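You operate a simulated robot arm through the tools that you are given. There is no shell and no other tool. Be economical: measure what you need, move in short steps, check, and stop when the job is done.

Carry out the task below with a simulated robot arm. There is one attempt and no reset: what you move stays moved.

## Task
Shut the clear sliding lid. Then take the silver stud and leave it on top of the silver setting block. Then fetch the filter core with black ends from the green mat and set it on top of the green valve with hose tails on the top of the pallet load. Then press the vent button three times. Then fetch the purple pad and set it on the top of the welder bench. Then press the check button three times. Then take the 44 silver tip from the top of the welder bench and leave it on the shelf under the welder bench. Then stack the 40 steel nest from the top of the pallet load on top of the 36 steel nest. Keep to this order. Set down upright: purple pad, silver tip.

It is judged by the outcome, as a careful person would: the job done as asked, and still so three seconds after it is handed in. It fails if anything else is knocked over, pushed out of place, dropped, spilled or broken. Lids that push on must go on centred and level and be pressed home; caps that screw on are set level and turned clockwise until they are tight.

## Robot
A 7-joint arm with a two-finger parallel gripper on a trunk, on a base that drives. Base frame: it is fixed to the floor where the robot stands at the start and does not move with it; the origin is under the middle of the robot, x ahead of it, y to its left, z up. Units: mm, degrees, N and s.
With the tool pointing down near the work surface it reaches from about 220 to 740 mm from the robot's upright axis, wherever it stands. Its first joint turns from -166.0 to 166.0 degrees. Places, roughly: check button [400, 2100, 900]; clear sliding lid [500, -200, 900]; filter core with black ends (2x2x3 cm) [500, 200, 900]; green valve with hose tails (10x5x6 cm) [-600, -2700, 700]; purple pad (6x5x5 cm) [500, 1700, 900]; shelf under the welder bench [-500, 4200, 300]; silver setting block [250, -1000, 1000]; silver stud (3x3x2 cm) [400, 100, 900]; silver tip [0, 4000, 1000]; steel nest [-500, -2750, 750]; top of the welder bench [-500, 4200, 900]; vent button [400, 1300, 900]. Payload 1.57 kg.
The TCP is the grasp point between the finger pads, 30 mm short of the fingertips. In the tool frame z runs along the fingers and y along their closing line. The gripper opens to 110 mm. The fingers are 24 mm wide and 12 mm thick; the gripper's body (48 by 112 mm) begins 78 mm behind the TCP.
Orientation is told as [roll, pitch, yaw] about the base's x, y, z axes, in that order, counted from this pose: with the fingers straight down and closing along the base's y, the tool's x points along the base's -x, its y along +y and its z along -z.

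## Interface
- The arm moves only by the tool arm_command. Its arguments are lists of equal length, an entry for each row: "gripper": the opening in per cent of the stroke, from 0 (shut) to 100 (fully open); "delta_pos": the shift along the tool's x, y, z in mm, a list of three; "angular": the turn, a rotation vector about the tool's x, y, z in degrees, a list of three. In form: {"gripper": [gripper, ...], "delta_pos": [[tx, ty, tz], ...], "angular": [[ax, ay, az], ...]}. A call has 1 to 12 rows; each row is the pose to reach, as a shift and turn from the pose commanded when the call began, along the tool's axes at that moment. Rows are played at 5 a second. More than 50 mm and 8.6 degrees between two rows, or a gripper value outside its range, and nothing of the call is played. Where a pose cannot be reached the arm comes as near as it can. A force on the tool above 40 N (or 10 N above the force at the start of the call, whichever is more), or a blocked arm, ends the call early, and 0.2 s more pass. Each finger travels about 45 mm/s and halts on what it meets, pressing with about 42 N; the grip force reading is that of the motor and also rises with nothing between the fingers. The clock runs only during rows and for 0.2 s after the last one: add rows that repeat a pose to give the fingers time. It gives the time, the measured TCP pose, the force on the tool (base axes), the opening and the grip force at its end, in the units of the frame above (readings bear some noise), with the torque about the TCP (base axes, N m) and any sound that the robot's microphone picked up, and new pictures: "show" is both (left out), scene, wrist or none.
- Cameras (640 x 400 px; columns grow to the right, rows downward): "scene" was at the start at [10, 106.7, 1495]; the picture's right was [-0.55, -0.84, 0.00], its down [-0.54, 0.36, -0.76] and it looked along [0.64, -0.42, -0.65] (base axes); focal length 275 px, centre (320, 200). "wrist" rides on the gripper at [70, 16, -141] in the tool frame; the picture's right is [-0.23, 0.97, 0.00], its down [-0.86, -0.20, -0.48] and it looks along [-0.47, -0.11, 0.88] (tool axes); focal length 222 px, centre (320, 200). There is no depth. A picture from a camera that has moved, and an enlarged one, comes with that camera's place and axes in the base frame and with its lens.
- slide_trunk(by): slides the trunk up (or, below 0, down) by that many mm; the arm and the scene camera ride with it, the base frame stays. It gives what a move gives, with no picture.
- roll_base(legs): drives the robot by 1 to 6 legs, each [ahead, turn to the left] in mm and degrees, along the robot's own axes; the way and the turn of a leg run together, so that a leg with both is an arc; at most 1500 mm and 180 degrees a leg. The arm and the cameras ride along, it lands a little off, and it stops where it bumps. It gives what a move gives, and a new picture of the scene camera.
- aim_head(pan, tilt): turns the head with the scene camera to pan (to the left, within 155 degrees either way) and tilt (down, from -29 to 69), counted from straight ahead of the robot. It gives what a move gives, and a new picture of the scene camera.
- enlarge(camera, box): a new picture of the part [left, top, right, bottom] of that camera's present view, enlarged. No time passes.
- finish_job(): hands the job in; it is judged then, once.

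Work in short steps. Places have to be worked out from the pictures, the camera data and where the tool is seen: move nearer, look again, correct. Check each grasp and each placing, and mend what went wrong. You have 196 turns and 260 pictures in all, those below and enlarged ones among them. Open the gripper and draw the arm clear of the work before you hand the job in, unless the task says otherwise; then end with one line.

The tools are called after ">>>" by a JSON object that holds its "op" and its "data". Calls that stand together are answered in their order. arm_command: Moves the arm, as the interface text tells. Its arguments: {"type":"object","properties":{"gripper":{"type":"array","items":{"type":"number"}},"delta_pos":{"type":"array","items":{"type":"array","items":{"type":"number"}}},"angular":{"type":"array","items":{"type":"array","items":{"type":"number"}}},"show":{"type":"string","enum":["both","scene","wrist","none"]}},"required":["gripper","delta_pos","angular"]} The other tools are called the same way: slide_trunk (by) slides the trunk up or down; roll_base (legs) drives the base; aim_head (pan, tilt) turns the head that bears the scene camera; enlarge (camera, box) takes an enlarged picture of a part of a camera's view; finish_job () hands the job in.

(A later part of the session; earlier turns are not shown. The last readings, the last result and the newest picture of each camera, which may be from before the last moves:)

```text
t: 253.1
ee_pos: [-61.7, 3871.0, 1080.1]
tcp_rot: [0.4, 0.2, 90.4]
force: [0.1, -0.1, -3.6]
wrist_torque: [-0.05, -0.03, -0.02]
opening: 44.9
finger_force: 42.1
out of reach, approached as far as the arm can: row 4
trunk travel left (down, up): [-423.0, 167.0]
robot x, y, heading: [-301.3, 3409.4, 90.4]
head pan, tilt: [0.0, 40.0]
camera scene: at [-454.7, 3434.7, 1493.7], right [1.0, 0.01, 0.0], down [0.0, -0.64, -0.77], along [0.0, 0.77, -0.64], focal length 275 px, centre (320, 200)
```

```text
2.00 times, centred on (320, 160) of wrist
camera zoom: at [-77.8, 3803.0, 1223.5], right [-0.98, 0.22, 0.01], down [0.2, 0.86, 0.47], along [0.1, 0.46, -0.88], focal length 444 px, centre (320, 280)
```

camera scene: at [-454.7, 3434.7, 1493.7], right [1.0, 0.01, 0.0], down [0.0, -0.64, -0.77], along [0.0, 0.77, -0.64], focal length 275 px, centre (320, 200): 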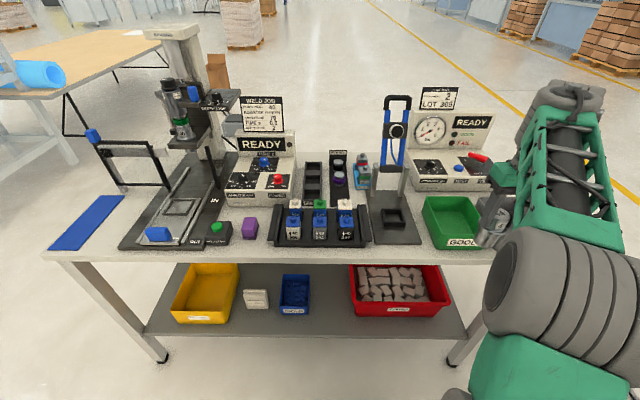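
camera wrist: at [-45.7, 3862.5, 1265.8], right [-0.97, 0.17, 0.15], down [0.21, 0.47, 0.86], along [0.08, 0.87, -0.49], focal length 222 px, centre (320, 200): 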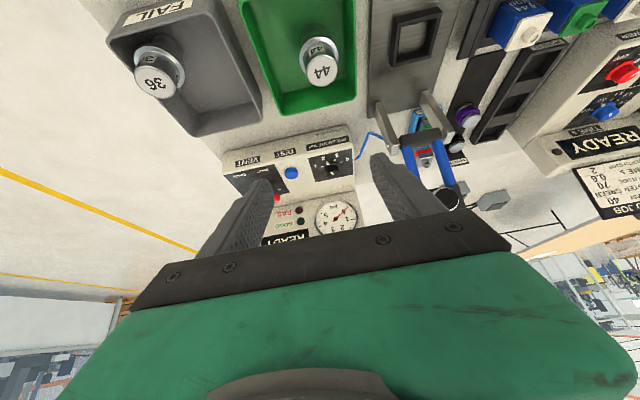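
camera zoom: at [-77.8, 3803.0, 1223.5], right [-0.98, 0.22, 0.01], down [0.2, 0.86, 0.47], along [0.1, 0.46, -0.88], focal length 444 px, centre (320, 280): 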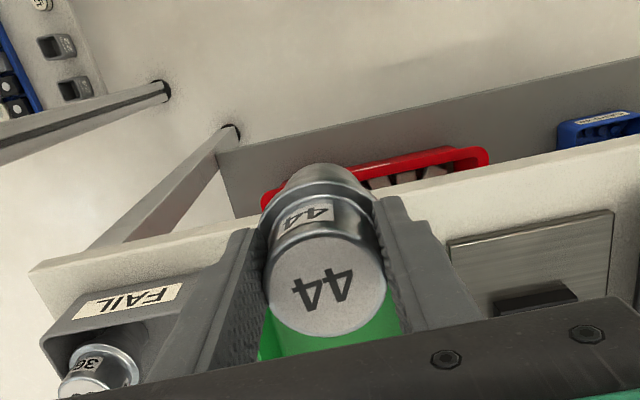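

The tip is secure. I'll swing it left to x≈-410 and draw back to y≈3780 so the wrist clears the bench edge when the trunk goes down.

>>> {"op": "arm_command", "data": {"gripper": [25, 25, 25, 25, 25, 25, 25, 25, 25, 25], "delta_pos": [[25, 35, 0], [50, 72, 0], [70, 110, 0], [85, 150, 0], [90, 192, 0], [90, 234, 0], [90, 276, 0], [90, 318, 0], [90, 350, 0], [90, 350, 0]], "angular": [[0, 0, 0], [0, 0, 0], [0, 0, 0], [0, 0, 0], [0, 0, 0], [0, 0, 0], [0, 0, 0], [0, 0, 0], [0, 0, 0], [0, 0, 0]], "show": "none"}}

```text
t: 255.3
ee_pos: [-414.1, 3780.5, 1083.9]
tcp_rot: [0.2, 0.1, 90.4]
force: [0.2, 0.1, -3.5]
wrist_torque: [-0.02, 0.01, -0.01]
opening: 44.8
finger_force: 42.0
trunk travel left (down, up): [-423.0, 167.0]
robot x, y, heading: [-298.2, 3406.8, 90.3]
head pan, tilt: [0.0, 40.0]
```

Lower the trunk by 250 first and check the view.

>>> {"op": "slide_trunk", "data": {"by": -250}}

>>> {"op": "aim_head", "data": {"pan": 0, "tilt": 40}}

```text
t: 257.9
ee_pos: [-413.6, 3780.1, 833.1]
tcp_rot: [0.2, 0.1, 90.4]
force: [-0.1, 1.0, -3.7]
wrist_torque: [-0.05, -0.01, -0.01]
opening: 45.0
finger_force: 42.1
trunk travel left (down, up): [-173.0, 417.0]
robot x, y, heading: [-296.7, 3408.6, 90.3]
head pan, tilt: [0.0, 40.0]
```

```text
t: 258.5
ee_pos: [-412.5, 3780.9, 834.2]
tcp_rot: [0.3, 0.0, 90.3]
force: [-0.4, -0.2, -4.0]
wrist_torque: [-0.02, -0.03, 0.0]
opening: 45.0
finger_force: 42.1
trunk travel left (down, up): [-173.0, 417.0]
robot x, y, heading: [-299.7, 3411.9, 90.2]
head pan, tilt: [0.0, 40.0]
camera scene: at [-454.7, 3434.8, 1243.7], right [1.0, 0.01, 0.0], down [0.0, -0.64, -0.77], along [0.0, 0.77, -0.64], focal length 275 px, centre (320, 200)
```

scene: 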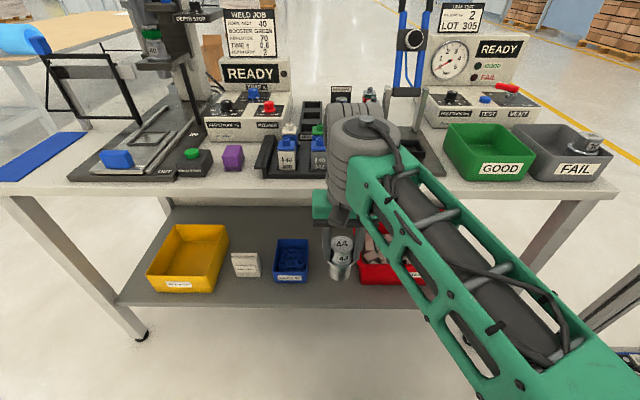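

No contact. Lower the trunk the remaining 170.

>>> {"op": "slide_trunk", "data": {"by": -170}}

>>> {"op": "aim_head", "data": {"pan": 0, "tilt": 30}}

```text
t: 260.4
ee_pos: [-412.7, 3781.0, 664.2]
tcp_rot: [0.2, 0.0, 90.4]
force: [-0.6, 0.8, -2.9]
wrist_torque: [-0.03, -0.01, 0.0]
opening: 44.7
finger_force: 41.3
trunk travel left (down, up): [-3.0, 587.0]
robot x, y, heading: [-293.5, 3408.7, 90.6]
head pan, tilt: [0.0, 40.0]
```

```text
t: 261.1
ee_pos: [-413.5, 3780.4, 665.0]
tcp_rot: [0.2, 0.1, 90.3]
force: [0.3, -0.9, -3.4]
wrist_torque: [-0.04, 0.0, -0.01]
opening: 44.6
finger_force: 42.3
trunk travel left (down, up): [-3.0, 587.0]
robot x, y, heading: [-301.5, 3413.6, 90.0]
head pan, tilt: [0.0, 30.0]
camera scene: at [-454.7, 3440.2, 1089.0], right [1.0, 0.01, 0.0], down [0.0, -0.5, -0.87], along [0.0, 0.87, -0.5], focal length 275 px, centre (320, 200)
```

scene: 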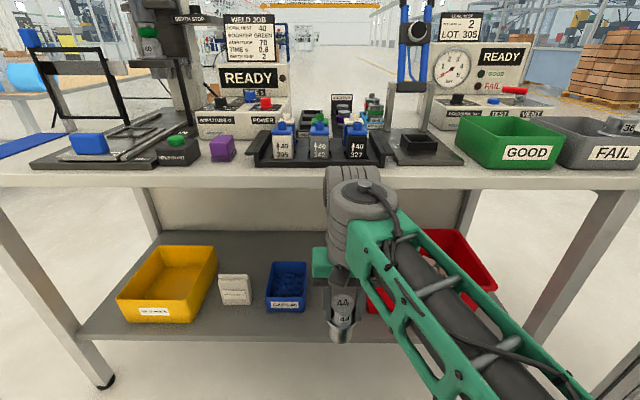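

Now lower the arm in front of the bench toward shelf level.

>>> {"op": "arm_command", "data": {"gripper": [25, 25, 25, 25, 25, 25, 25], "delta_pos": [[0, 0, 40], [0, 0, 80], [0, 0, 120], [0, 0, 160], [0, 0, 195], [0, 0, 220], [0, 0, 220]], "angular": [[0, 0, 0], [0, 0, 0], [0, 0, 0], [0, 0, 0], [0, 0, 0], [0, 0, 0], [0, 0, 0]], "show": "scene"}}

```text
t: 261.8
ee_pos: [-419.1, 3784.1, 494.0]
tcp_rot: [-4.9, 10.2, 89.6]
force: [0.1, -0.3, -4.6]
wrist_torque: [0.01, -0.04, 0.02]
opening: 44.6
finger_force: 42.1
trunk travel left (down, up): [-3.0, 587.0]
robot x, y, heading: [-298.7, 3414.7, 90.4]
head pan, tilt: [0.0, 30.0]
stopped in row 3: the arm was blocked; the commanded pose is now the measured one
camera scene: at [-459.9, 3460.4, 1079.1], right [1.0, 0.0, 0.01], down [0.01, -0.52, -0.86], along [0.0, 0.86, -0.52], focal length 275 px, centre (320, 200)
```

scene: 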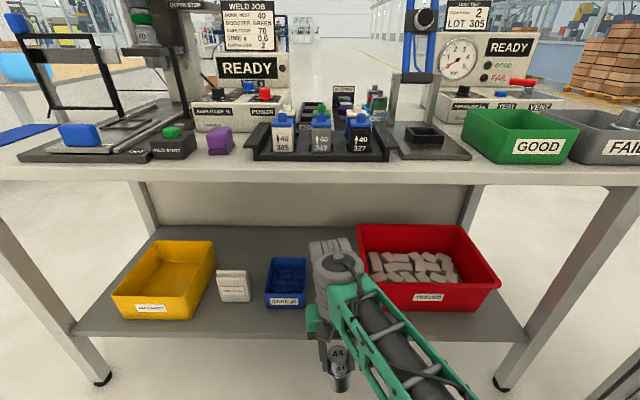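

The arm was blocked at z≈494 — likely the elbow meeting the robot's own base in this folded pose. I'll lift a bit to relieve it.

>>> {"op": "arm_command", "data": {"gripper": [25, 25, 25], "delta_pos": [[0, 0, -25], [0, 0, -50], [0, 0, -50]], "angular": [[0, 0, 0], [0, 0, 0], [0, 0, 0]], "show": "none"}}

```text
t: 262.6
ee_pos: [-418.5, 3781.2, 557.6]
tcp_rot: [-4.6, 9.3, 89.4]
force: [0.3, 0.0, -4.6]
wrist_torque: [-0.01, 0.04, 0.01]
opening: 44.7
finger_force: 42.0
trunk travel left (down, up): [-3.0, 587.0]
robot x, y, heading: [-297.0, 3407.9, 90.4]
head pan, tilt: [0.0, 30.0]
```

Relieved. Restore the level, then back the base up 230 mm and extend the arm, which straightens the elbow.

>>> {"op": "arm_command", "data": {"gripper": [25, 25, 25], "delta_pos": [[0, 0, 0], [0, 0, 0], [0, 0, 0]], "angular": [[-2.3, -4.6, -0.5], [-4.6, -9.3, -0.8], [-4.6, -9.3, -0.8]], "show": "none"}}

>>> {"op": "roll_base", "data": {"legs": [[-240, 0]]}}

```text
t: 263.3
ee_pos: [-429.5, 3767.0, 481.1]
tcp_rot: [-4.1, 11.9, 93.3]
force: [0.8, -0.7, -3.8]
wrist_torque: [0.02, 0.01, -0.01]
opening: 44.8
finger_force: 42.1
trunk travel left (down, up): [-3.0, 587.0]
robot x, y, heading: [-296.4, 3409.6, 90.4]
head pan, tilt: [0.0, 30.0]
stopped in row 3: the arm was blocked; the commanded pose is now the measured one
```

```text
t: 265.1
ee_pos: [-426.3, 3530.6, 483.0]
tcp_rot: [-4.1, 12.0, 93.0]
force: [-0.4, 0.1, -3.6]
wrist_torque: [0.01, 0.0, 0.0]
opening: 44.5
finger_force: 41.8
trunk travel left (down, up): [-3.0, 587.0]
robot x, y, heading: [-297.5, 3173.0, 90.5]
head pan, tilt: [0.0, 30.0]
camera scene: at [-453.7, 3216.2, 1088.1], right [1.0, 0.0, 0.0], down [0.0, -0.51, -0.86], along [0.0, 0.86, -0.51], focal length 275 px, centre (320, 200)
```

scene: 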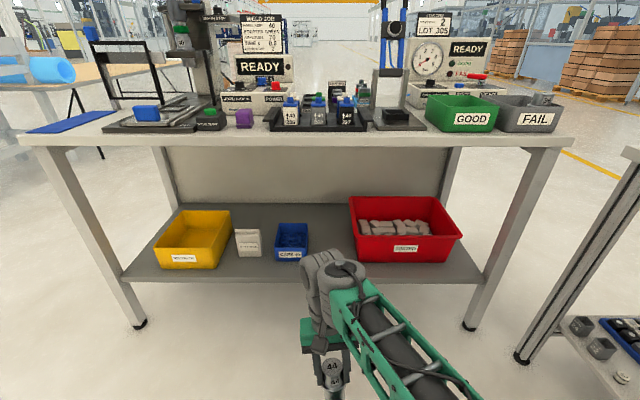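

Now extend the arm forward and up, away from the base.

>>> {"op": "arm_command", "data": {"gripper": [25, 25, 25, 25, 25, 25], "delta_pos": [[-20, 0, -35], [-55, 0, -65], [-95, 0, -85], [-135, 0, -100], [-175, 0, -106], [-212, 0, -106]], "angular": [[0, 0, 0], [0, 0, 0], [0, 0, 0], [0, 0, 0], [0, 0, 0], [0, 0, 0]], "show": "none"}}

```text
t: 266.5
ee_pos: [-454.9, 3737.7, 545.9]
tcp_rot: [-4.1, 11.4, 93.1]
force: [-1.3, -0.3, -3.7]
wrist_torque: [-0.03, 0.02, -0.01]
opening: 44.5
finger_force: 41.9
out of reach, approached as far as the arm can: row 6
trunk travel left (down, up): [-3.0, 587.0]
robot x, y, heading: [-300.6, 3176.6, 90.0]
head pan, tilt: [0.0, 30.0]
```

Now level the tool.

>>> {"op": "arm_command", "data": {"gripper": [25, 25, 25], "delta_pos": [[0, 0, 0], [0, 0, 0], [0, 0, 0]], "angular": [[-2, -5.7, 1.5], [-4.1, -11.4, 2.8], [-4.1, -11.4, 2.8]], "show": "scene"}}

```text
t: 267.3
ee_pos: [-464.4, 3769.9, 573.6]
tcp_rot: [-0.4, 0.0, 90.6]
force: [0.0, 0.5, -3.7]
wrist_torque: [-0.06, -0.01, 0.01]
opening: 44.8
finger_force: 41.9
out of reach, approached as far as the arm can: row 1, 2, 3
trunk travel left (down, up): [-3.0, 587.0]
robot x, y, heading: [-295.2, 3171.2, 90.2]
head pan, tilt: [0.0, 30.0]
camera scene: at [-454.0, 3203.9, 1089.1], right [1.0, 0.0, 0.0], down [0.0, -0.5, -0.87], along [0.0, 0.87, -0.5], focal length 275 px, centre (320, 200)
```

scene: 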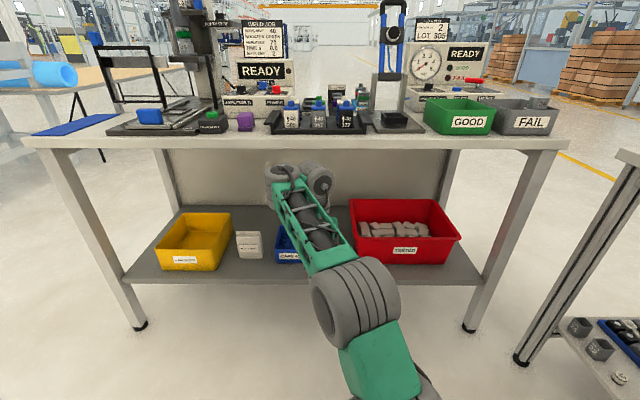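

Level at reach ~620. Try lowering in steps here.

>>> {"op": "arm_command", "data": {"gripper": [25, 25, 25, 25], "delta_pos": [[0, 0, 25], [0, 0, 50], [0, 0, 80], [0, 0, 80]], "angular": [[0, 0, 0], [0, 0, 0], [0, 0, 0], [0, 0, 0]], "show": "scene"}}

```text
t: 268.3
ee_pos: [-477.1, 3803.0, 508.8]
tcp_rot: [-0.4, -0.1, 90.7]
force: [0.8, 0.2, -4.5]
wrist_torque: [0.0, 0.03, 0.0]
opening: 44.9
finger_force: 42.0
out of reach, approached as far as the arm can: row 1, 2, 3, 4
trunk travel left (down, up): [-3.0, 587.0]
robot x, y, heading: [-298.5, 3171.5, 90.2]
head pan, tilt: [0.0, 30.0]
camera scene: at [-454.0, 3203.8, 1089.1], right [1.0, 0.0, 0.0], down [0.0, -0.5, -0.87], along [0.0, 0.87, -0.5], focal length 275 px, centre (320, 200)
```

scene: 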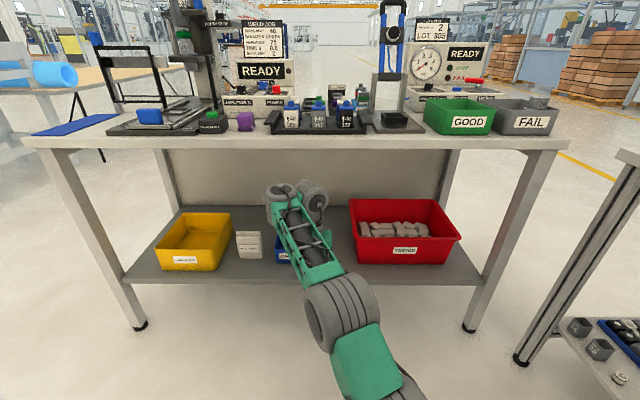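

The arm's inner limit pushes it outward as it goes low. I'll back the base 120 mm for room, then keep lowering.

>>> {"op": "roll_base", "data": {"legs": [[-120, 0]]}}

>>> {"op": "arm_command", "data": {"gripper": [25, 25, 25, 25, 25], "delta_pos": [[-15, 0, 20], [-30, 0, 40], [-45, 0, 60], [-60, 0, 80], [-60, 0, 80]], "angular": [[0, 0, 0], [0, 0, 0], [0, 0, 0], [0, 0, 0], [0, 0, 0]], "show": "none"}}

```text
t: 269.5
ee_pos: [-475.2, 3681.1, 509.5]
tcp_rot: [-0.4, -0.1, 90.6]
force: [1.0, -0.4, -4.2]
wrist_torque: [-0.09, 0.0, -0.01]
opening: 44.4
finger_force: 42.1
trunk travel left (down, up): [-3.0, 587.0]
robot x, y, heading: [-299.2, 3046.1, 90.1]
head pan, tilt: [0.0, 30.0]
camera scene: at [-453.9, 3081.8, 1089.1], right [1.0, 0.0, 0.0], down [0.0, -0.5, -0.87], along [0.0, 0.87, -0.5], focal length 275 px, centre (320, 200)
```

scene: 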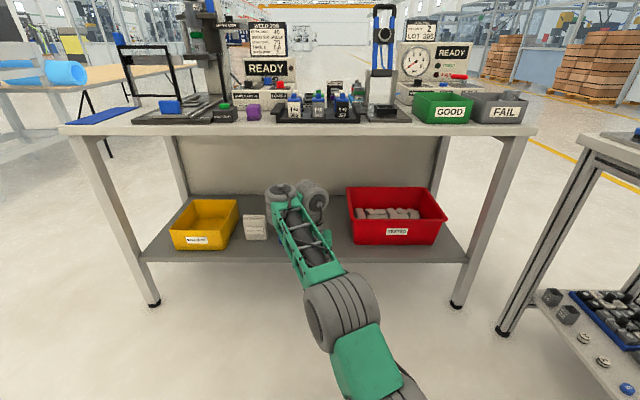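

```text
t: 270.7
ee_pos: [-475.4, 3742.6, 428.5]
tcp_rot: [-0.3, -0.1, 90.5]
force: [0.0, -0.2, -4.1]
wrist_torque: [-0.02, -0.04, -0.03]
opening: 44.5
finger_force: 42.4
trunk travel left (down, up): [-3.0, 587.0]
robot x, y, heading: [-300.5, 3051.5, 89.9]
head pan, tilt: [0.0, 30.0]
```

Reached z 428 at 713 mm reach. Test, in free air, that I can get down to ~385 too.

>>> {"op": "arm_command", "data": {"gripper": [25, 25, 25, 25], "delta_pos": [[0, 0, 15], [0, 0, 30], [0, 0, 43], [0, 0, 43]], "angular": [[0, 0, 0], [0, 0, 0], [0, 0, 0], [0, 0, 0]], "show": "scene"}}

```text
t: 271.7
ee_pos: [-476.7, 3743.0, 386.8]
tcp_rot: [-0.4, -0.1, 90.6]
force: [-1.0, -0.1, -3.8]
wrist_torque: [-0.02, -0.01, 0.01]
opening: 44.6
finger_force: 42.2
trunk travel left (down, up): [-3.0, 587.0]
robot x, y, heading: [-296.7, 3048.3, 89.7]
head pan, tilt: [0.0, 30.0]
camera scene: at [-453.9, 3081.8, 1089.1], right [1.0, 0.0, 0.0], down [0.0, -0.5, -0.87], along [0.0, 0.87, -0.5], focal length 275 px, centre (320, 200)
```

scene: 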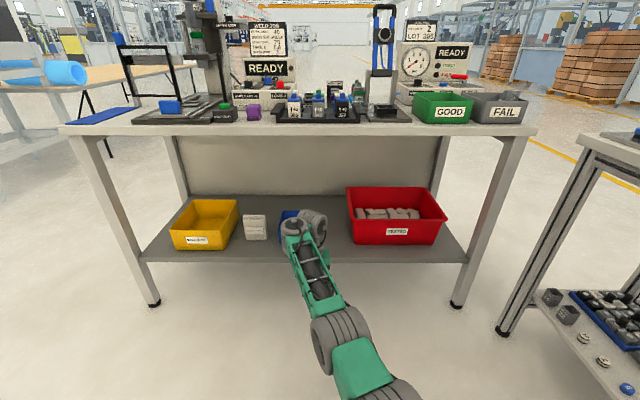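

Reachable. The shelf front works out at y≈3967, z≈280; the free spot is between the blue and red bins at about (-405,4035). Raise to z≈430 and shift to x=-405, then drive in gently.

>>> {"op": "arm_command", "data": {"gripper": [25, 25, 25, 25], "delta_pos": [[0, -10, -25], [0, -40, -43], [0, -72, -43], [0, -72, -43]], "angular": [[0, 0, 0], [0, 0, 0], [0, 0, 0], [0, 0, 0]], "show": "none"}}

>>> {"op": "roll_base", "data": {"legs": [[190, 0]]}}

>>> {"op": "enlarge", "data": {"camera": "scene", "box": [200, 140, 440, 300]}}

>>> {"op": "enlarge", "data": {"camera": "wrist", "box": [0, 0, 640, 400]}}

```text
t: 272.7
ee_pos: [-404.3, 3744.1, 429.8]
tcp_rot: [-0.5, 0.0, 90.7]
force: [-0.1, 0.0, -4.5]
wrist_torque: [-0.03, 0.0, -0.02]
opening: 44.6
finger_force: 42.2
trunk travel left (down, up): [-3.0, 587.0]
robot x, y, heading: [-298.6, 3052.1, 90.0]
head pan, tilt: [0.0, 30.0]
```

```text
t: 274.3
ee_pos: [-404.8, 3937.3, 429.8]
tcp_rot: [-0.4, -0.1, 90.6]
force: [-0.3, -0.5, -3.5]
wrist_torque: [-0.04, 0.02, 0.0]
opening: 44.4
finger_force: 42.0
trunk travel left (down, up): [-3.0, 587.0]
robot x, y, heading: [-298.1, 3246.8, 90.0]
head pan, tilt: [0.0, 30.0]
camera scene: at [-453.6, 3275.3, 1089.1], right [1.0, 0.0, 0.0], down [0.0, -0.5, -0.87], along [0.0, 0.87, -0.5], focal length 275 px, centre (320, 200)
```

scene: 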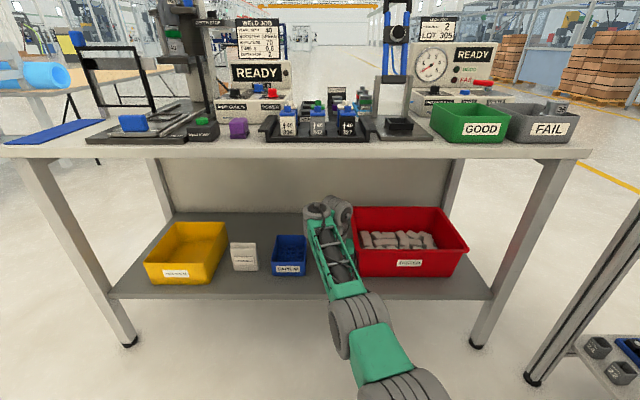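

```text
2.50 times, centred on (320, 220) of scene
camera zoom: at [-453.6, 3275.3, 1089.1], right [1.0, 0.0, 0.0], down [0.0, -0.5, -0.87], along [0.0, 0.87, -0.5], focal length 688 px, centre (320, 150)
```

zoom: 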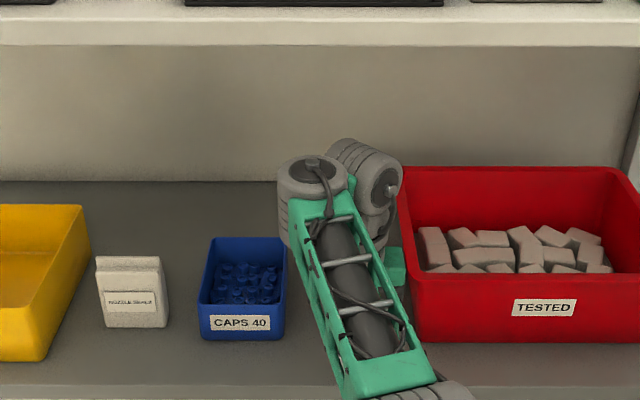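

```text
1.00 times, centred on (320, 200) of wrist (not enlarged: the box is as wide or as high as the picture)
camera zoom: at [-421.0, 3867.3, 571.5], right [-0.98, 0.22, -0.01], down [0.19, 0.86, 0.48], along [0.11, 0.47, -0.88], focal length 222 px, centre (320, 200)
```

zoom: 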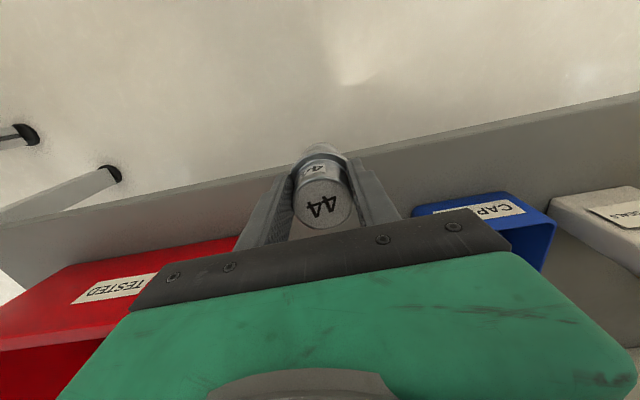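

Lined up well between the bins. Drive in another 95 mm.

>>> {"op": "roll_base", "data": {"legs": [[95, 0]]}}

>>> {"op": "enlarge", "data": {"camera": "wrist", "box": [120, 40, 520, 260]}}

>>> {"op": "enlarge", "data": {"camera": "scene", "box": [220, 150, 460, 320]}}

```text
t: 275.4
ee_pos: [-404.7, 4031.0, 429.5]
tcp_rot: [-0.4, 0.0, 90.6]
force: [0.5, -0.3, -4.1]
wrist_torque: [-0.01, -0.03, 0.01]
opening: 44.6
finger_force: 41.6
trunk travel left (down, up): [-3.0, 587.0]
robot x, y, heading: [-298.3, 3340.7, 89.9]
head pan, tilt: [0.0, 30.0]
camera scene: at [-453.6, 3368.9, 1089.1], right [1.0, 0.0, 0.0], down [0.0, -0.5, -0.87], along [0.0, 0.87, -0.5], focal length 275 px, centre (320, 200)
```

scene: 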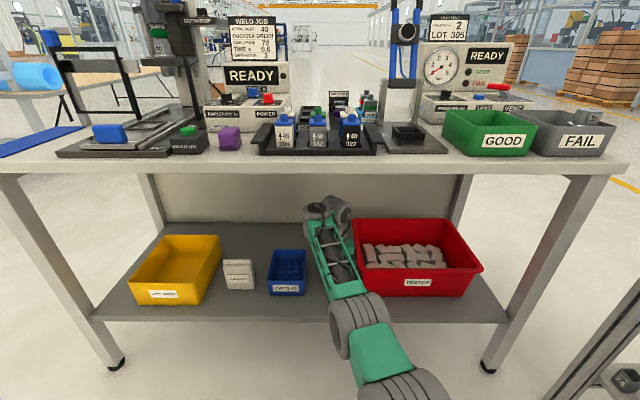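

```text
1.60 times, centred on (320, 150) of wrist
camera zoom: at [-422.0, 3960.9, 571.4], right [-0.98, 0.22, -0.01], down [0.19, 0.86, 0.48], along [0.11, 0.47, -0.88], focal length 355 px, centre (320, 280)
```

zoom: 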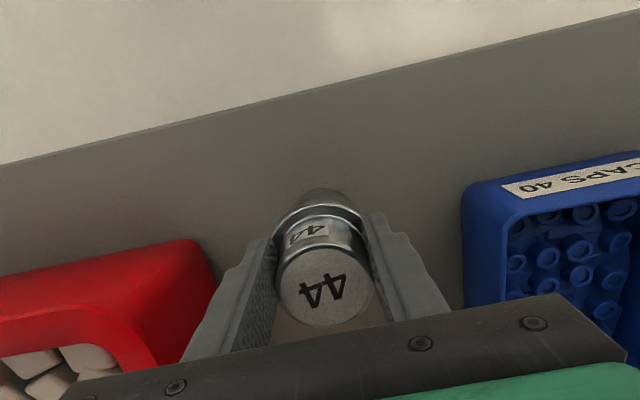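

```text
2.35 times, centred on (340, 235) of scene
camera zoom: at [-453.6, 3368.9, 1089.1], right [1.0, 0.0, 0.0], down [0.0, -0.5, -0.87], along [0.0, 0.87, -0.5], focal length 648 px, centre (273, 118)
```

zoom: 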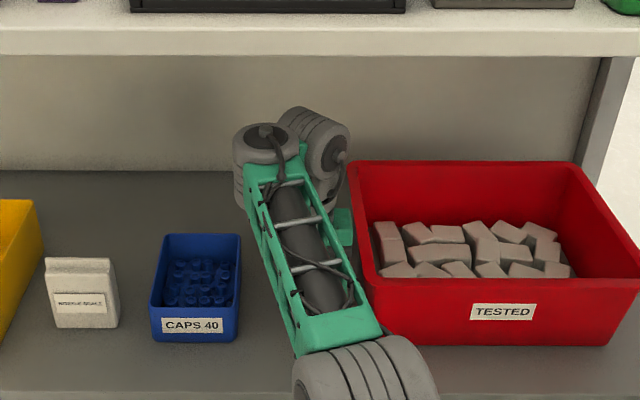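

Inside the shelf with margin on both sides. Shift 8 mm toward -x and lower to contact.

>>> {"op": "arm_command", "data": {"gripper": [25, 25, 25, 25, 25, 25, 25, 25, 25, 25, 25, 25], "delta_pos": [[0, 8, 6], [0, 8, 14], [0, 8, 21], [0, 8, 24], [0, 8, 27], [0, 8, 30], [0, 8, 33], [0, 8, 35], [0, 8, 37], [0, 8, 39], [0, 8, 41], [0, 8, 43]], "angular": [[0, 0, 0], [0, 0, 0], [0, 0, 0], [0, 0, 0], [0, 0, 0], [0, 0, 0], [0, 0, 0], [0, 0, 0], [0, 0, 0], [0, 0, 0], [0, 0, 0], [0, 0, 0]], "show": "none"}}

```text
t: 278.0
ee_pos: [-412.1, 4030.5, 389.3]
tcp_rot: [-0.3, -0.2, 90.6]
force: [2.7, -6.0, 15.4]
wrist_torque: [-0.54, 0.05, 0.02]
opening: 44.5
finger_force: 41.6
trunk travel left (down, up): [-3.0, 587.0]
robot x, y, heading: [-296.8, 3339.0, 90.4]
head pan, tilt: [0.0, 30.0]
```

Contact at z≈389. Release, and rise ~45 mm so the fingers clear the tip (which is 14 mm above TCP… top), watching height.

>>> {"op": "arm_command", "data": {"gripper": [42, 48, 55, 58, 58, 58, 58], "delta_pos": [[0, 0, -2], [0, 0, -2], [0, 0, -2], [0, 0, -2], [0, 0, -15], [0, 0, -35], [0, 0, -60]], "angular": [[0, 0, 0], [0, 0, 0], [0, 0, 0], [0, 0, 0], [0, 0, 0], [0, 0, 0], [0, 0, 0]], "show": "none"}}

>>> {"op": "enlarge", "data": {"camera": "wrist", "box": [120, 40, 520, 260]}}

```text
t: 279.6
ee_pos: [-412.1, 4031.4, 444.9]
tcp_rot: [-0.4, 0.0, 90.6]
force: [0.3, 0.0, -0.4]
wrist_torque: [0.02, -0.01, 0.01]
opening: 63.8
finger_force: 0.0
trunk travel left (down, up): [-3.0, 587.0]
robot x, y, heading: [-296.3, 3335.3, 90.0]
head pan, tilt: [0.0, 30.0]
```

```text
1.60 times, centred on (320, 150) of wrist
camera zoom: at [-430.2, 3962.2, 587.4], right [-0.98, 0.22, -0.01], down [0.19, 0.86, 0.48], along [0.11, 0.47, -0.88], focal length 355 px, centre (320, 280)
```

zoom: 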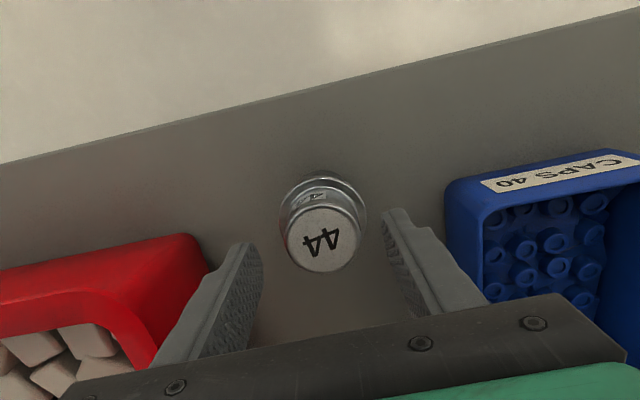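

The tip stands upright on the shelf. Rise a bit more and reverse the base straight out.

>>> {"op": "arm_command", "data": {"gripper": [58, 58], "delta_pos": [[0, 0, -20], [0, 0, -20]], "angular": [[0, 0, 0], [0, 0, 0]], "show": "none"}}

>>> {"op": "roll_base", "data": {"legs": [[-400, 0]]}}

>>> {"op": "enlarge", "data": {"camera": "scene", "box": [200, 160, 460, 300]}}

```text
t: 280.2
ee_pos: [-411.2, 4032.8, 467.4]
tcp_rot: [-0.4, 0.0, 90.6]
force: [-0.6, -0.2, 0.4]
wrist_torque: [-0.01, 0.0, -0.01]
opening: 63.8
finger_force: 0.0
trunk travel left (down, up): [-3.0, 587.0]
robot x, y, heading: [-294.7, 3334.4, 90.1]
head pan, tilt: [0.0, 30.0]
```

```text
t: 282.7
ee_pos: [-409.8, 3635.1, 465.8]
tcp_rot: [-0.4, 0.0, 90.2]
force: [-0.1, 1.0, 0.1]
wrist_torque: [0.0, 0.03, 0.0]
opening: 63.8
finger_force: 0.1
trunk travel left (down, up): [-3.0, 587.0]
robot x, y, heading: [-299.9, 2938.9, 89.7]
head pan, tilt: [0.0, 30.0]
camera scene: at [-454.5, 2971.4, 1089.1], right [1.0, -0.01, 0.0], down [0.0, -0.5, -0.87], along [0.01, 0.87, -0.5], focal length 275 px, centre (320, 200)
```

scene: 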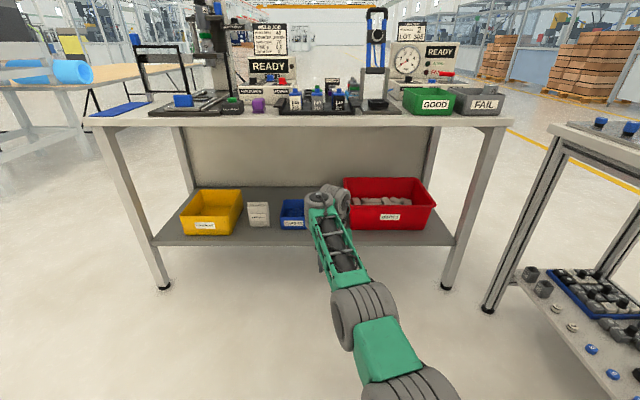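

```text
2.46 times, centred on (330, 230) of scene
camera zoom: at [-454.5, 2971.4, 1089.1], right [1.0, -0.01, 0.0], down [0.0, -0.5, -0.87], along [0.01, 0.87, -0.5], focal length 677 px, centre (295, 126)
```

zoom: 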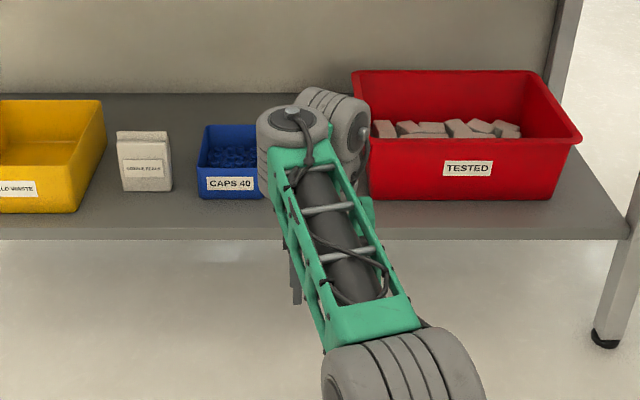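

Clear of the bench. Raise the trunk back, then verify the tip.

>>> {"op": "slide_trunk", "data": {"by": 425}}

>>> {"op": "arm_command", "data": {"gripper": [40, 20, 0, 0, 0, 0, 0, 0], "delta_pos": [[30, 0, -35], [60, 0, -70], [95, 0, -105], [130, 0, -140], [165, 0, -175], [200, 0, -205], [245, 0, -220], [290, 0, -220]], "angular": [[0, 0, 0], [0, 0, 0], [0, 0, 0], [0, 0, 0], [0, 0, 0], [0, 0, 0], [0, 0, 0], [0, 0, 0]], "show": "scene"}}

```text
refused: 425 is not a number from -400 to 400
```

```text
t: 284.5
ee_pos: [-412.1, 3345.4, 681.9]
tcp_rot: [-0.4, 0.0, 90.2]
force: [-0.1, -0.1, -0.3]
wrist_torque: [-0.01, -0.03, 0.03]
opening: 0.0
finger_force: 21.5
trunk travel left (down, up): [-3.0, 587.0]
robot x, y, heading: [-299.7, 2939.9, 89.6]
head pan, tilt: [0.0, 30.0]
camera scene: at [-454.6, 2971.8, 1089.0], right [1.0, -0.01, 0.0], down [0.0, -0.5, -0.87], along [0.01, 0.87, -0.5], focal length 275 px, centre (320, 200)
```

scene: 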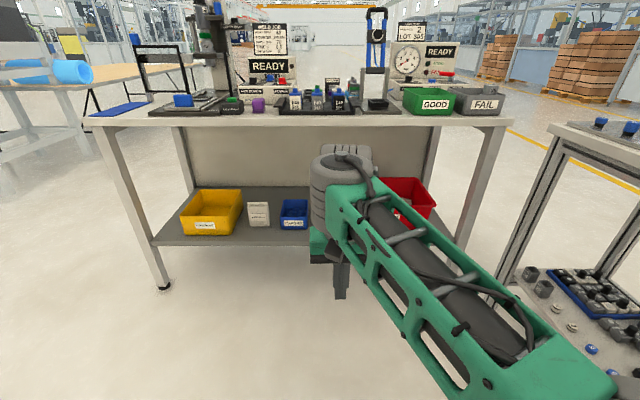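

Fine. Raise the trunk by 400 (arm is retracted and clear) and look again at the shelf.

>>> {"op": "slide_trunk", "data": {"by": 400}}

>>> {"op": "enlarge", "data": {"camera": "scene", "box": [220, 180, 420, 330]}}

```text
t: 288.3
ee_pos: [-412.4, 3346.8, 1082.4]
tcp_rot: [-0.4, -0.1, 90.3]
force: [-0.2, 0.2, 0.0]
wrist_torque: [-0.01, 0.03, 0.0]
opening: 0.0
finger_force: 21.3
trunk travel left (down, up): [-403.0, 187.0]
robot x, y, heading: [-301.3, 2936.4, 89.6]
head pan, tilt: [0.0, 30.0]
```

```text
2.67 times, centred on (320, 255) of scene
camera zoom: at [-454.5, 2971.4, 1489.1], right [1.0, -0.01, 0.0], down [0.0, -0.5, -0.87], along [0.01, 0.87, -0.5], focal length 734 px, centre (320, 53)
```

zoom: 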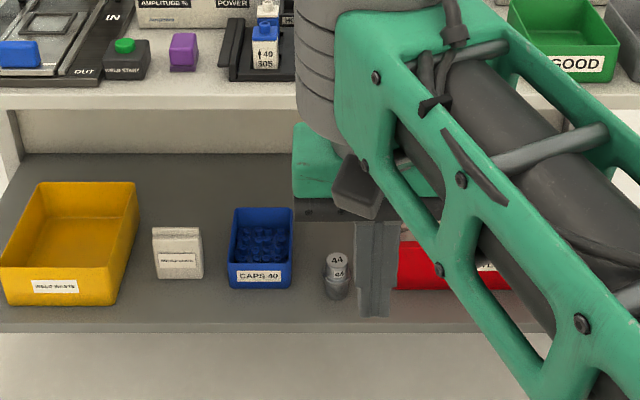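

The 44 tip stands upright on the shelf. Final job: the nests on the pallet load. Raise the arm slightly, then turn and drive south in stages.

>>> {"op": "arm_command", "data": {"gripper": [0, 0], "delta_pos": [[10, -20, -35], [20, -40, -70]], "angular": [[0, 0, 0], [0, 0, 0]], "show": "none"}}

>>> {"op": "roll_base", "data": {"legs": [[0, 177.6], [1400, 0], [1400, 0]]}}

```text
t: 288.9
ee_pos: [-373.9, 3328.6, 1151.2]
tcp_rot: [-0.4, 0.3, 90.0]
force: [-0.8, 1.1, 0.3]
wrist_torque: [-0.05, -0.07, 0.03]
opening: 0.1
finger_force: 20.9
out of reach, approached as far as the arm can: row 1
trunk travel left (down, up): [-403.0, 187.0]
robot x, y, heading: [-295.8, 2935.0, 89.8]
head pan, tilt: [0.0, 30.0]
```

```text
t: 310.1
ee_pos: [-91.8, -264.1, 1152.4]
tcp_rot: [-0.4, -0.1, -87.0]
force: [0.0, 0.2, -0.8]
wrist_torque: [-0.01, 0.02, -0.03]
opening: 0.0
finger_force: 21.9
trunk travel left (down, up): [-403.0, 187.0]
robot x, y, heading: [-185.0, 121.6, -87.6]
head pan, tilt: [0.0, 30.0]
camera scene: at [-28.7, 98.1, 1489.1], right [-1.0, -0.04, 0.0], down [-0.02, 0.5, -0.87], along [0.04, -0.87, -0.5], focal length 275 px, centre (320, 200)
```

scene: 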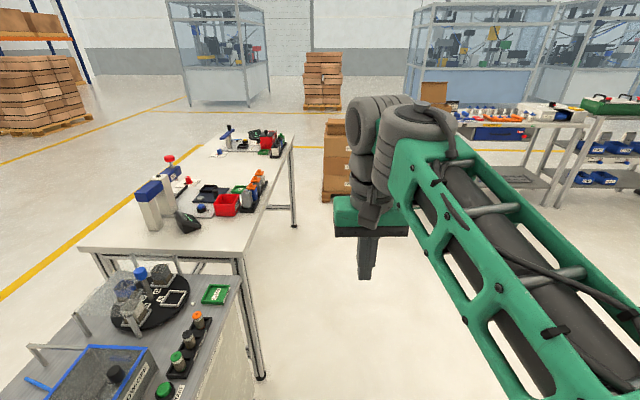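

Lid area also looks fine. Continue to the pallet load with corrected heading.

>>> {"op": "roll_base", "data": {"legs": [[0, -10.8], [1100, 0], [950, 0]]}}

```text
t: 320.9
ee_pos: [-444.7, -2277.4, 1152.6]
tcp_rot: [-0.4, -0.2, -97.3]
force: [-0.5, 0.1, 0.5]
wrist_torque: [0.0, 0.0, -0.04]
opening: 0.2
finger_force: 21.2
trunk travel left (down, up): [-403.0, 187.0]
robot x, y, heading: [-468.0, -1882.2, -98.0]
head pan, tilt: [0.0, 30.0]
camera scene: at [-319.0, -1933.9, 1489.1], right [-0.99, 0.14, 0.0], down [0.07, 0.5, -0.87], along [-0.12, -0.86, -0.5], focal length 275 px, centre (320, 200)
```

scene: 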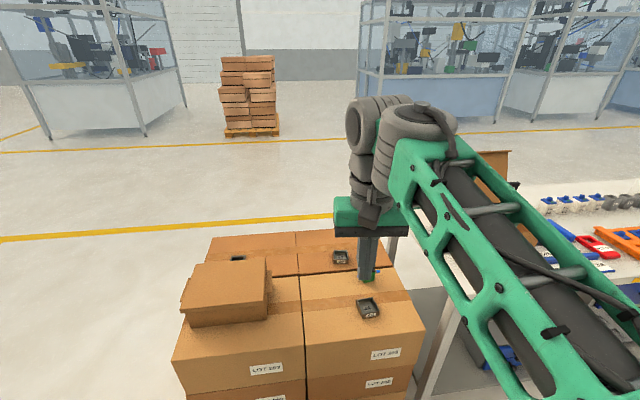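

Align with the load and move closer; then tilt the head down.

>>> {"op": "roll_base", "data": {"legs": [[0, 7.5], [215, 0]]}}

>>> {"op": "slide_trunk", "data": {"by": -150}}

>>> {"op": "aim_head", "data": {"pan": 0, "tilt": 40}}

>>> {"op": "enlarge", "data": {"camera": "wrist", "box": [0, 0, 640, 400]}}

```text
t: 323.1
ee_pos: [-396.0, -2488.0, 1152.4]
tcp_rot: [-0.4, 0.0, -89.9]
force: [0.1, 0.2, 1.6]
wrist_torque: [-0.01, -0.01, 0.01]
opening: 0.0
finger_force: 21.9
trunk travel left (down, up): [-403.0, 187.0]
robot x, y, heading: [-470.9, -2100.5, -90.4]
head pan, tilt: [0.0, 30.0]
camera scene: at [-315.8, -2130.5, 1489.1], right [-1.0, 0.01, 0.0], down [0.0, 0.5, -0.87], along [-0.01, -0.87, -0.5], focal length 275 px, centre (320, 200)
```

scene: 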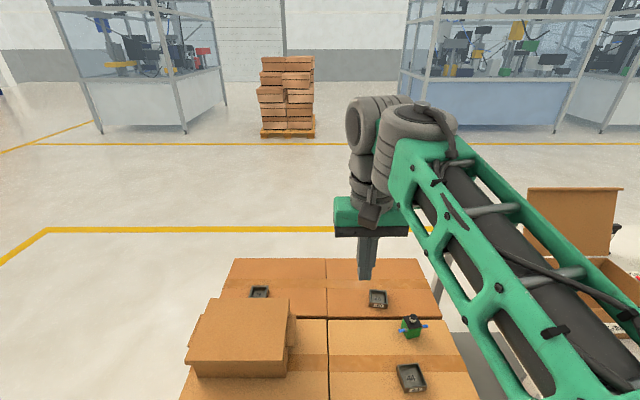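

```text
t: 324.9
ee_pos: [-396.5, -2486.1, 1002.8]
tcp_rot: [-0.4, 0.0, -89.9]
force: [0.6, -0.4, -0.5]
wrist_torque: [0.0, -0.02, 0.01]
opening: 0.1
finger_force: 21.0
trunk travel left (down, up): [-253.0, 337.0]
robot x, y, heading: [-470.9, -2100.4, -90.4]
head pan, tilt: [0.0, 30.0]
```

```text
t: 325.6
ee_pos: [-396.0, -2487.6, 1002.5]
tcp_rot: [-0.3, 0.1, -90.0]
force: [0.3, 1.0, 0.2]
wrist_torque: [-0.04, -0.03, -0.03]
opening: 0.0
finger_force: 21.5
trunk travel left (down, up): [-253.0, 337.0]
robot x, y, heading: [-470.2, -2097.6, -90.5]
head pan, tilt: [0.0, 40.0]
camera scene: at [-315.8, -2125.0, 1323.8], right [-1.0, 0.01, 0.0], down [0.01, 0.64, -0.77], along [-0.01, -0.77, -0.64], focal length 275 px, centre (320, 200)
```

scene: 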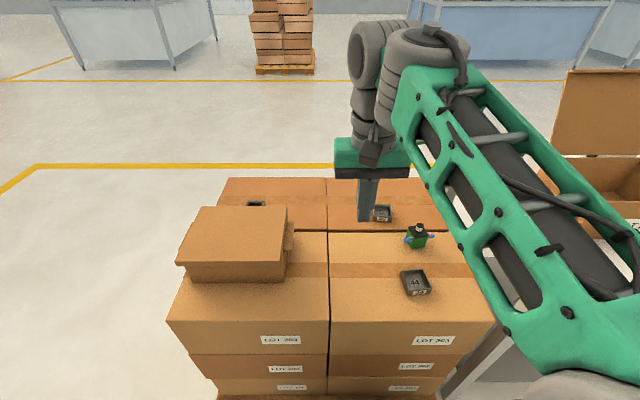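

```text
1.00 times, centred on (320, 200) of wrist (not enlarged: the box is as wide or as high as the picture)
camera zoom: at [-379.8, -2417.3, 1144.6], right [0.97, -0.23, -0.01], down [-0.2, -0.85, 0.48], along [-0.11, -0.47, -0.88], focal length 222 px, centre (320, 200)
```

zoom: 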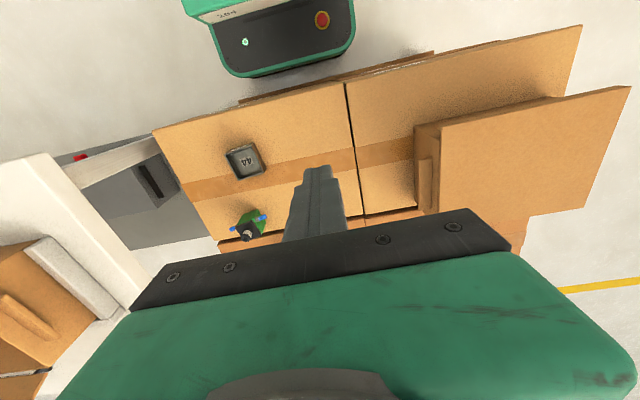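

The filter core still stands on the valve. The 40 nest is near (-528,-2808). Move the open gripper toward it at height.

>>> {"op": "arm_command", "data": {"gripper": [20, 40, 60, 75, 75, 75, 75, 75], "delta_pos": [[-40, -18, 5], [-80, -38, 15], [-120, -58, 30], [-160, -78, 45], [-200, -98, 60], [-238, -118, 75], [-270, -132, 95], [-270, -132, 95]], "angular": [[0, 0, 0], [0, 0, 0], [0, 0, 0], [0, 0, 0], [0, 0, 0], [0, 0, 0], [0, 0, 0], [0, 0, 0]], "show": "wrist"}}

>>> {"op": "enlarge", "data": {"camera": "scene", "box": [320, 160, 480, 280]}}

```text
t: 327.4
ee_pos: [-527.1, -2760.8, 909.7]
tcp_rot: [-0.4, 0.1, -89.9]
force: [-0.4, 0.1, -0.7]
wrist_torque: [-0.01, -0.01, -0.01]
opening: 82.7
finger_force: 0.0
trunk travel left (down, up): [-253.0, 337.0]
robot x, y, heading: [-468.9, -2099.0, -90.7]
head pan, tilt: [0.0, 40.0]
camera wrist: at [-510.7, -2689.2, 1053.1], right [0.97, -0.23, -0.01], down [-0.19, -0.86, 0.48], along [-0.11, -0.47, -0.88], focal length 222 px, centre (320, 200)
```

wrist: 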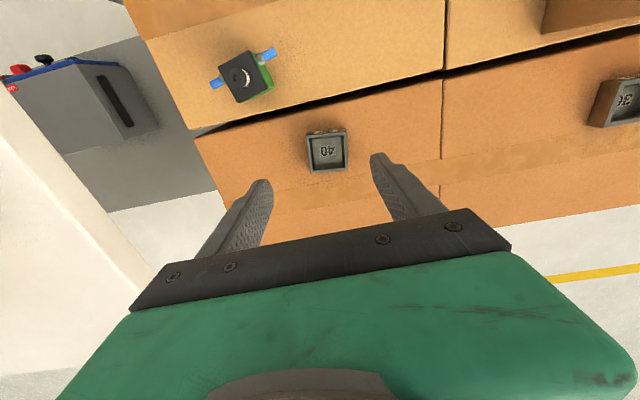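

```text
3.33 times, centred on (400, 220) of scene
camera zoom: at [-315.9, -2125.4, 1323.7], right [-1.0, 0.01, 0.0], down [0.01, 0.64, -0.77], along [-0.01, -0.77, -0.64], focal length 917 px, centre (53, 133)
```

zoom: 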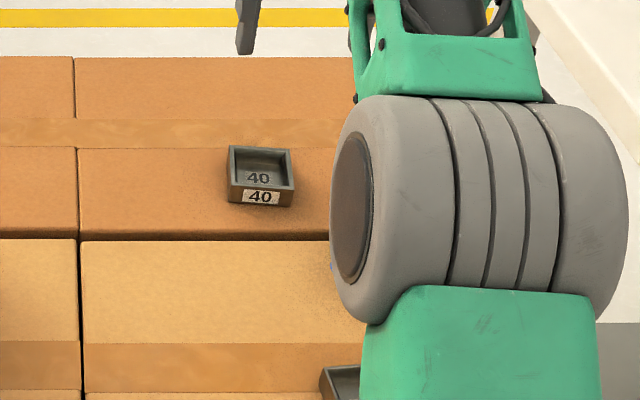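

The 40 nest's top is at (-526,-2794,717), aligned with x; the left nest is indeed the 36 at ≈(-112,-2808). Move above the 40.

>>> {"op": "arm_command", "data": {"gripper": [75, 75, 75, 75], "delta_pos": [[-17, 1, 30], [-34, 1, 65], [-34, 1, 105], [-34, 1, 105]], "angular": [[0, 0, 0], [0, 0, 0], [0, 0, 0], [0, 0, 0]], "show": "none"}}

>>> {"op": "enlarge", "data": {"camera": "wrist", "box": [220, 80, 420, 230]}}

```text
t: 328.4
ee_pos: [-530.5, -2795.7, 801.7]
tcp_rot: [-0.4, -0.2, -89.9]
force: [-0.3, -1.1, 0.4]
wrist_torque: [-0.03, 0.02, 0.03]
opening: 82.6
finger_force: 0.1
trunk travel left (down, up): [-253.0, 337.0]
robot x, y, heading: [-469.7, -2099.6, -90.7]
head pan, tilt: [0.0, 40.0]
```

```text
2.67 times, centred on (320, 155) of wrist
camera zoom: at [-513.8, -2724.8, 943.9], right [0.97, -0.23, -0.01], down [-0.2, -0.85, 0.48], along [-0.11, -0.47, -0.88], focal length 592 px, centre (320, 320)
```

zoom: 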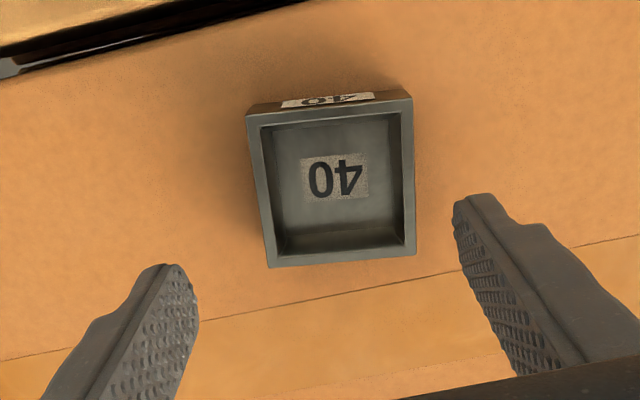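

The nest rim is 63 mm wide, yawed ~7° relative to the gripper, centred at (-524,-2791). Rotate to match, centre, and descend to just above the carton.

>>> {"op": "arm_command", "data": {"gripper": [75, 75, 75, 75, 75], "delta_pos": [[3, 3, 10], [5, 6.5, 30], [5, 6.5, 50], [5, 6.5, 62], [5, 6.5, 62]], "angular": [[0, 0, 3.5], [0, 0, 7], [0, 0, 7], [0, 0, 7], [0, 0, 7]], "show": "none"}}

>>> {"op": "enlarge", "data": {"camera": "wrist", "box": [200, 80, 440, 250]}}

>>> {"op": "enlarge", "data": {"camera": "scene", "box": [340, 170, 420, 230]}}

```text
t: 329.6
ee_pos: [-522.8, -2786.7, 740.7]
tcp_rot: [-0.4, -0.1, -96.9]
force: [-0.9, -0.8, -0.4]
wrist_torque: [0.0, -0.02, -0.01]
opening: 82.3
finger_force: 0.0
trunk travel left (down, up): [-253.0, 337.0]
robot x, y, heading: [-473.2, -2098.2, -90.5]
head pan, tilt: [0.0, 40.0]
```

```text
2.35 times, centred on (320, 165) of wrist
camera zoom: at [-498.6, -2719.0, 882.9], right [0.94, -0.34, -0.01], down [-0.3, -0.82, 0.48], along [-0.17, -0.45, -0.88], focal length 523 px, centre (320, 282)
```

zoom: 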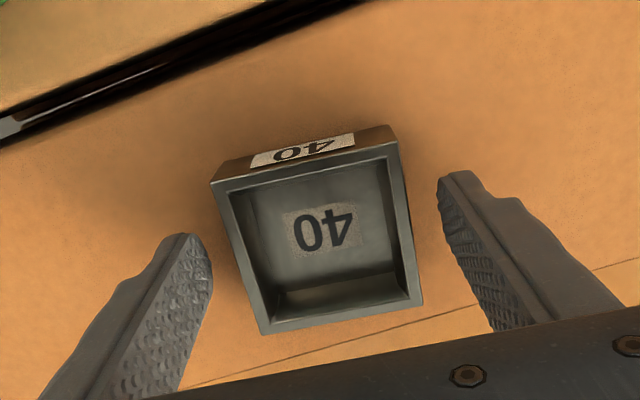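

```text
6.67 times, centred on (380, 200) of scene
camera zoom: at [-315.8, -2125.1, 1323.7], right [-1.0, 0.01, 0.0], down [0.01, 0.64, -0.77], along [-0.01, -0.77, -0.64], focal length 1835 px, centre (-80, 200)
```

zoom: 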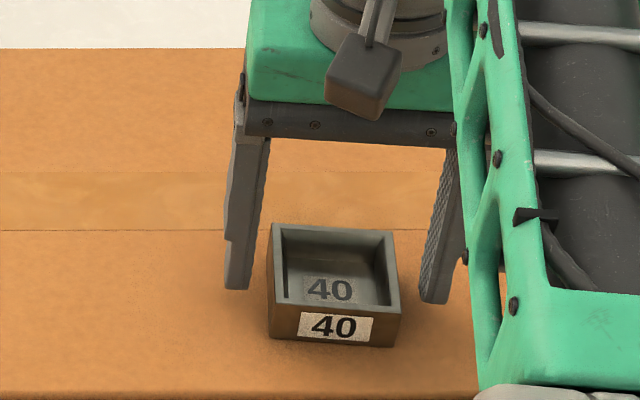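

Well aligned. Shift 4 mm further and descend 14 mm, then close on the nest.

>>> {"op": "arm_command", "data": {"gripper": [75, 75, 75, 68, 60, 52, 45, 40, 40], "delta_pos": [[-4, 0, 5], [-4, 0, 10], [-4, 0, 14], [-4, 0, 14], [-4, 0, 14], [-4, 0, 14], [-4, 0, 14], [-4, 0, 14], [-4, 0, 14]], "angular": [[0, 0, 0], [0, 0, 0], [0, 0, 0], [0, 0, 0], [0, 0, 0], [0, 0, 0], [0, 0, 0], [0, 0, 0], [0, 0, 0]], "show": "none"}}

>>> {"op": "enlarge", "data": {"camera": "scene", "box": [340, 170, 420, 230]}}

```text
t: 331.5
ee_pos: [-519.6, -2792.1, 730.1]
tcp_rot: [-0.3, -0.7, -96.8]
force: [-0.3, 0.8, 8.1]
wrist_torque: [0.18, -0.42, 0.09]
opening: 60.3
finger_force: 8.9
trunk travel left (down, up): [-253.0, 337.0]
robot x, y, heading: [-471.6, -2100.9, -90.2]
head pan, tilt: [0.0, 40.0]
stopped in row 9: the force on the tool passed its limit at 42 N (the readings are from after the stop); the commanded pose is now the measured one
```

```text
6.67 times, centred on (380, 200) of scene
camera zoom: at [-315.5, -2124.0, 1323.2], right [-1.0, 0.01, 0.0], down [0.0, 0.64, -0.77], along [-0.01, -0.77, -0.64], focal length 1835 px, centre (-80, 200)
```

zoom: 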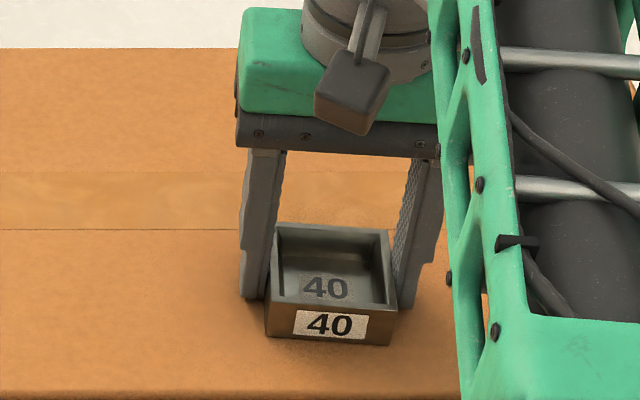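

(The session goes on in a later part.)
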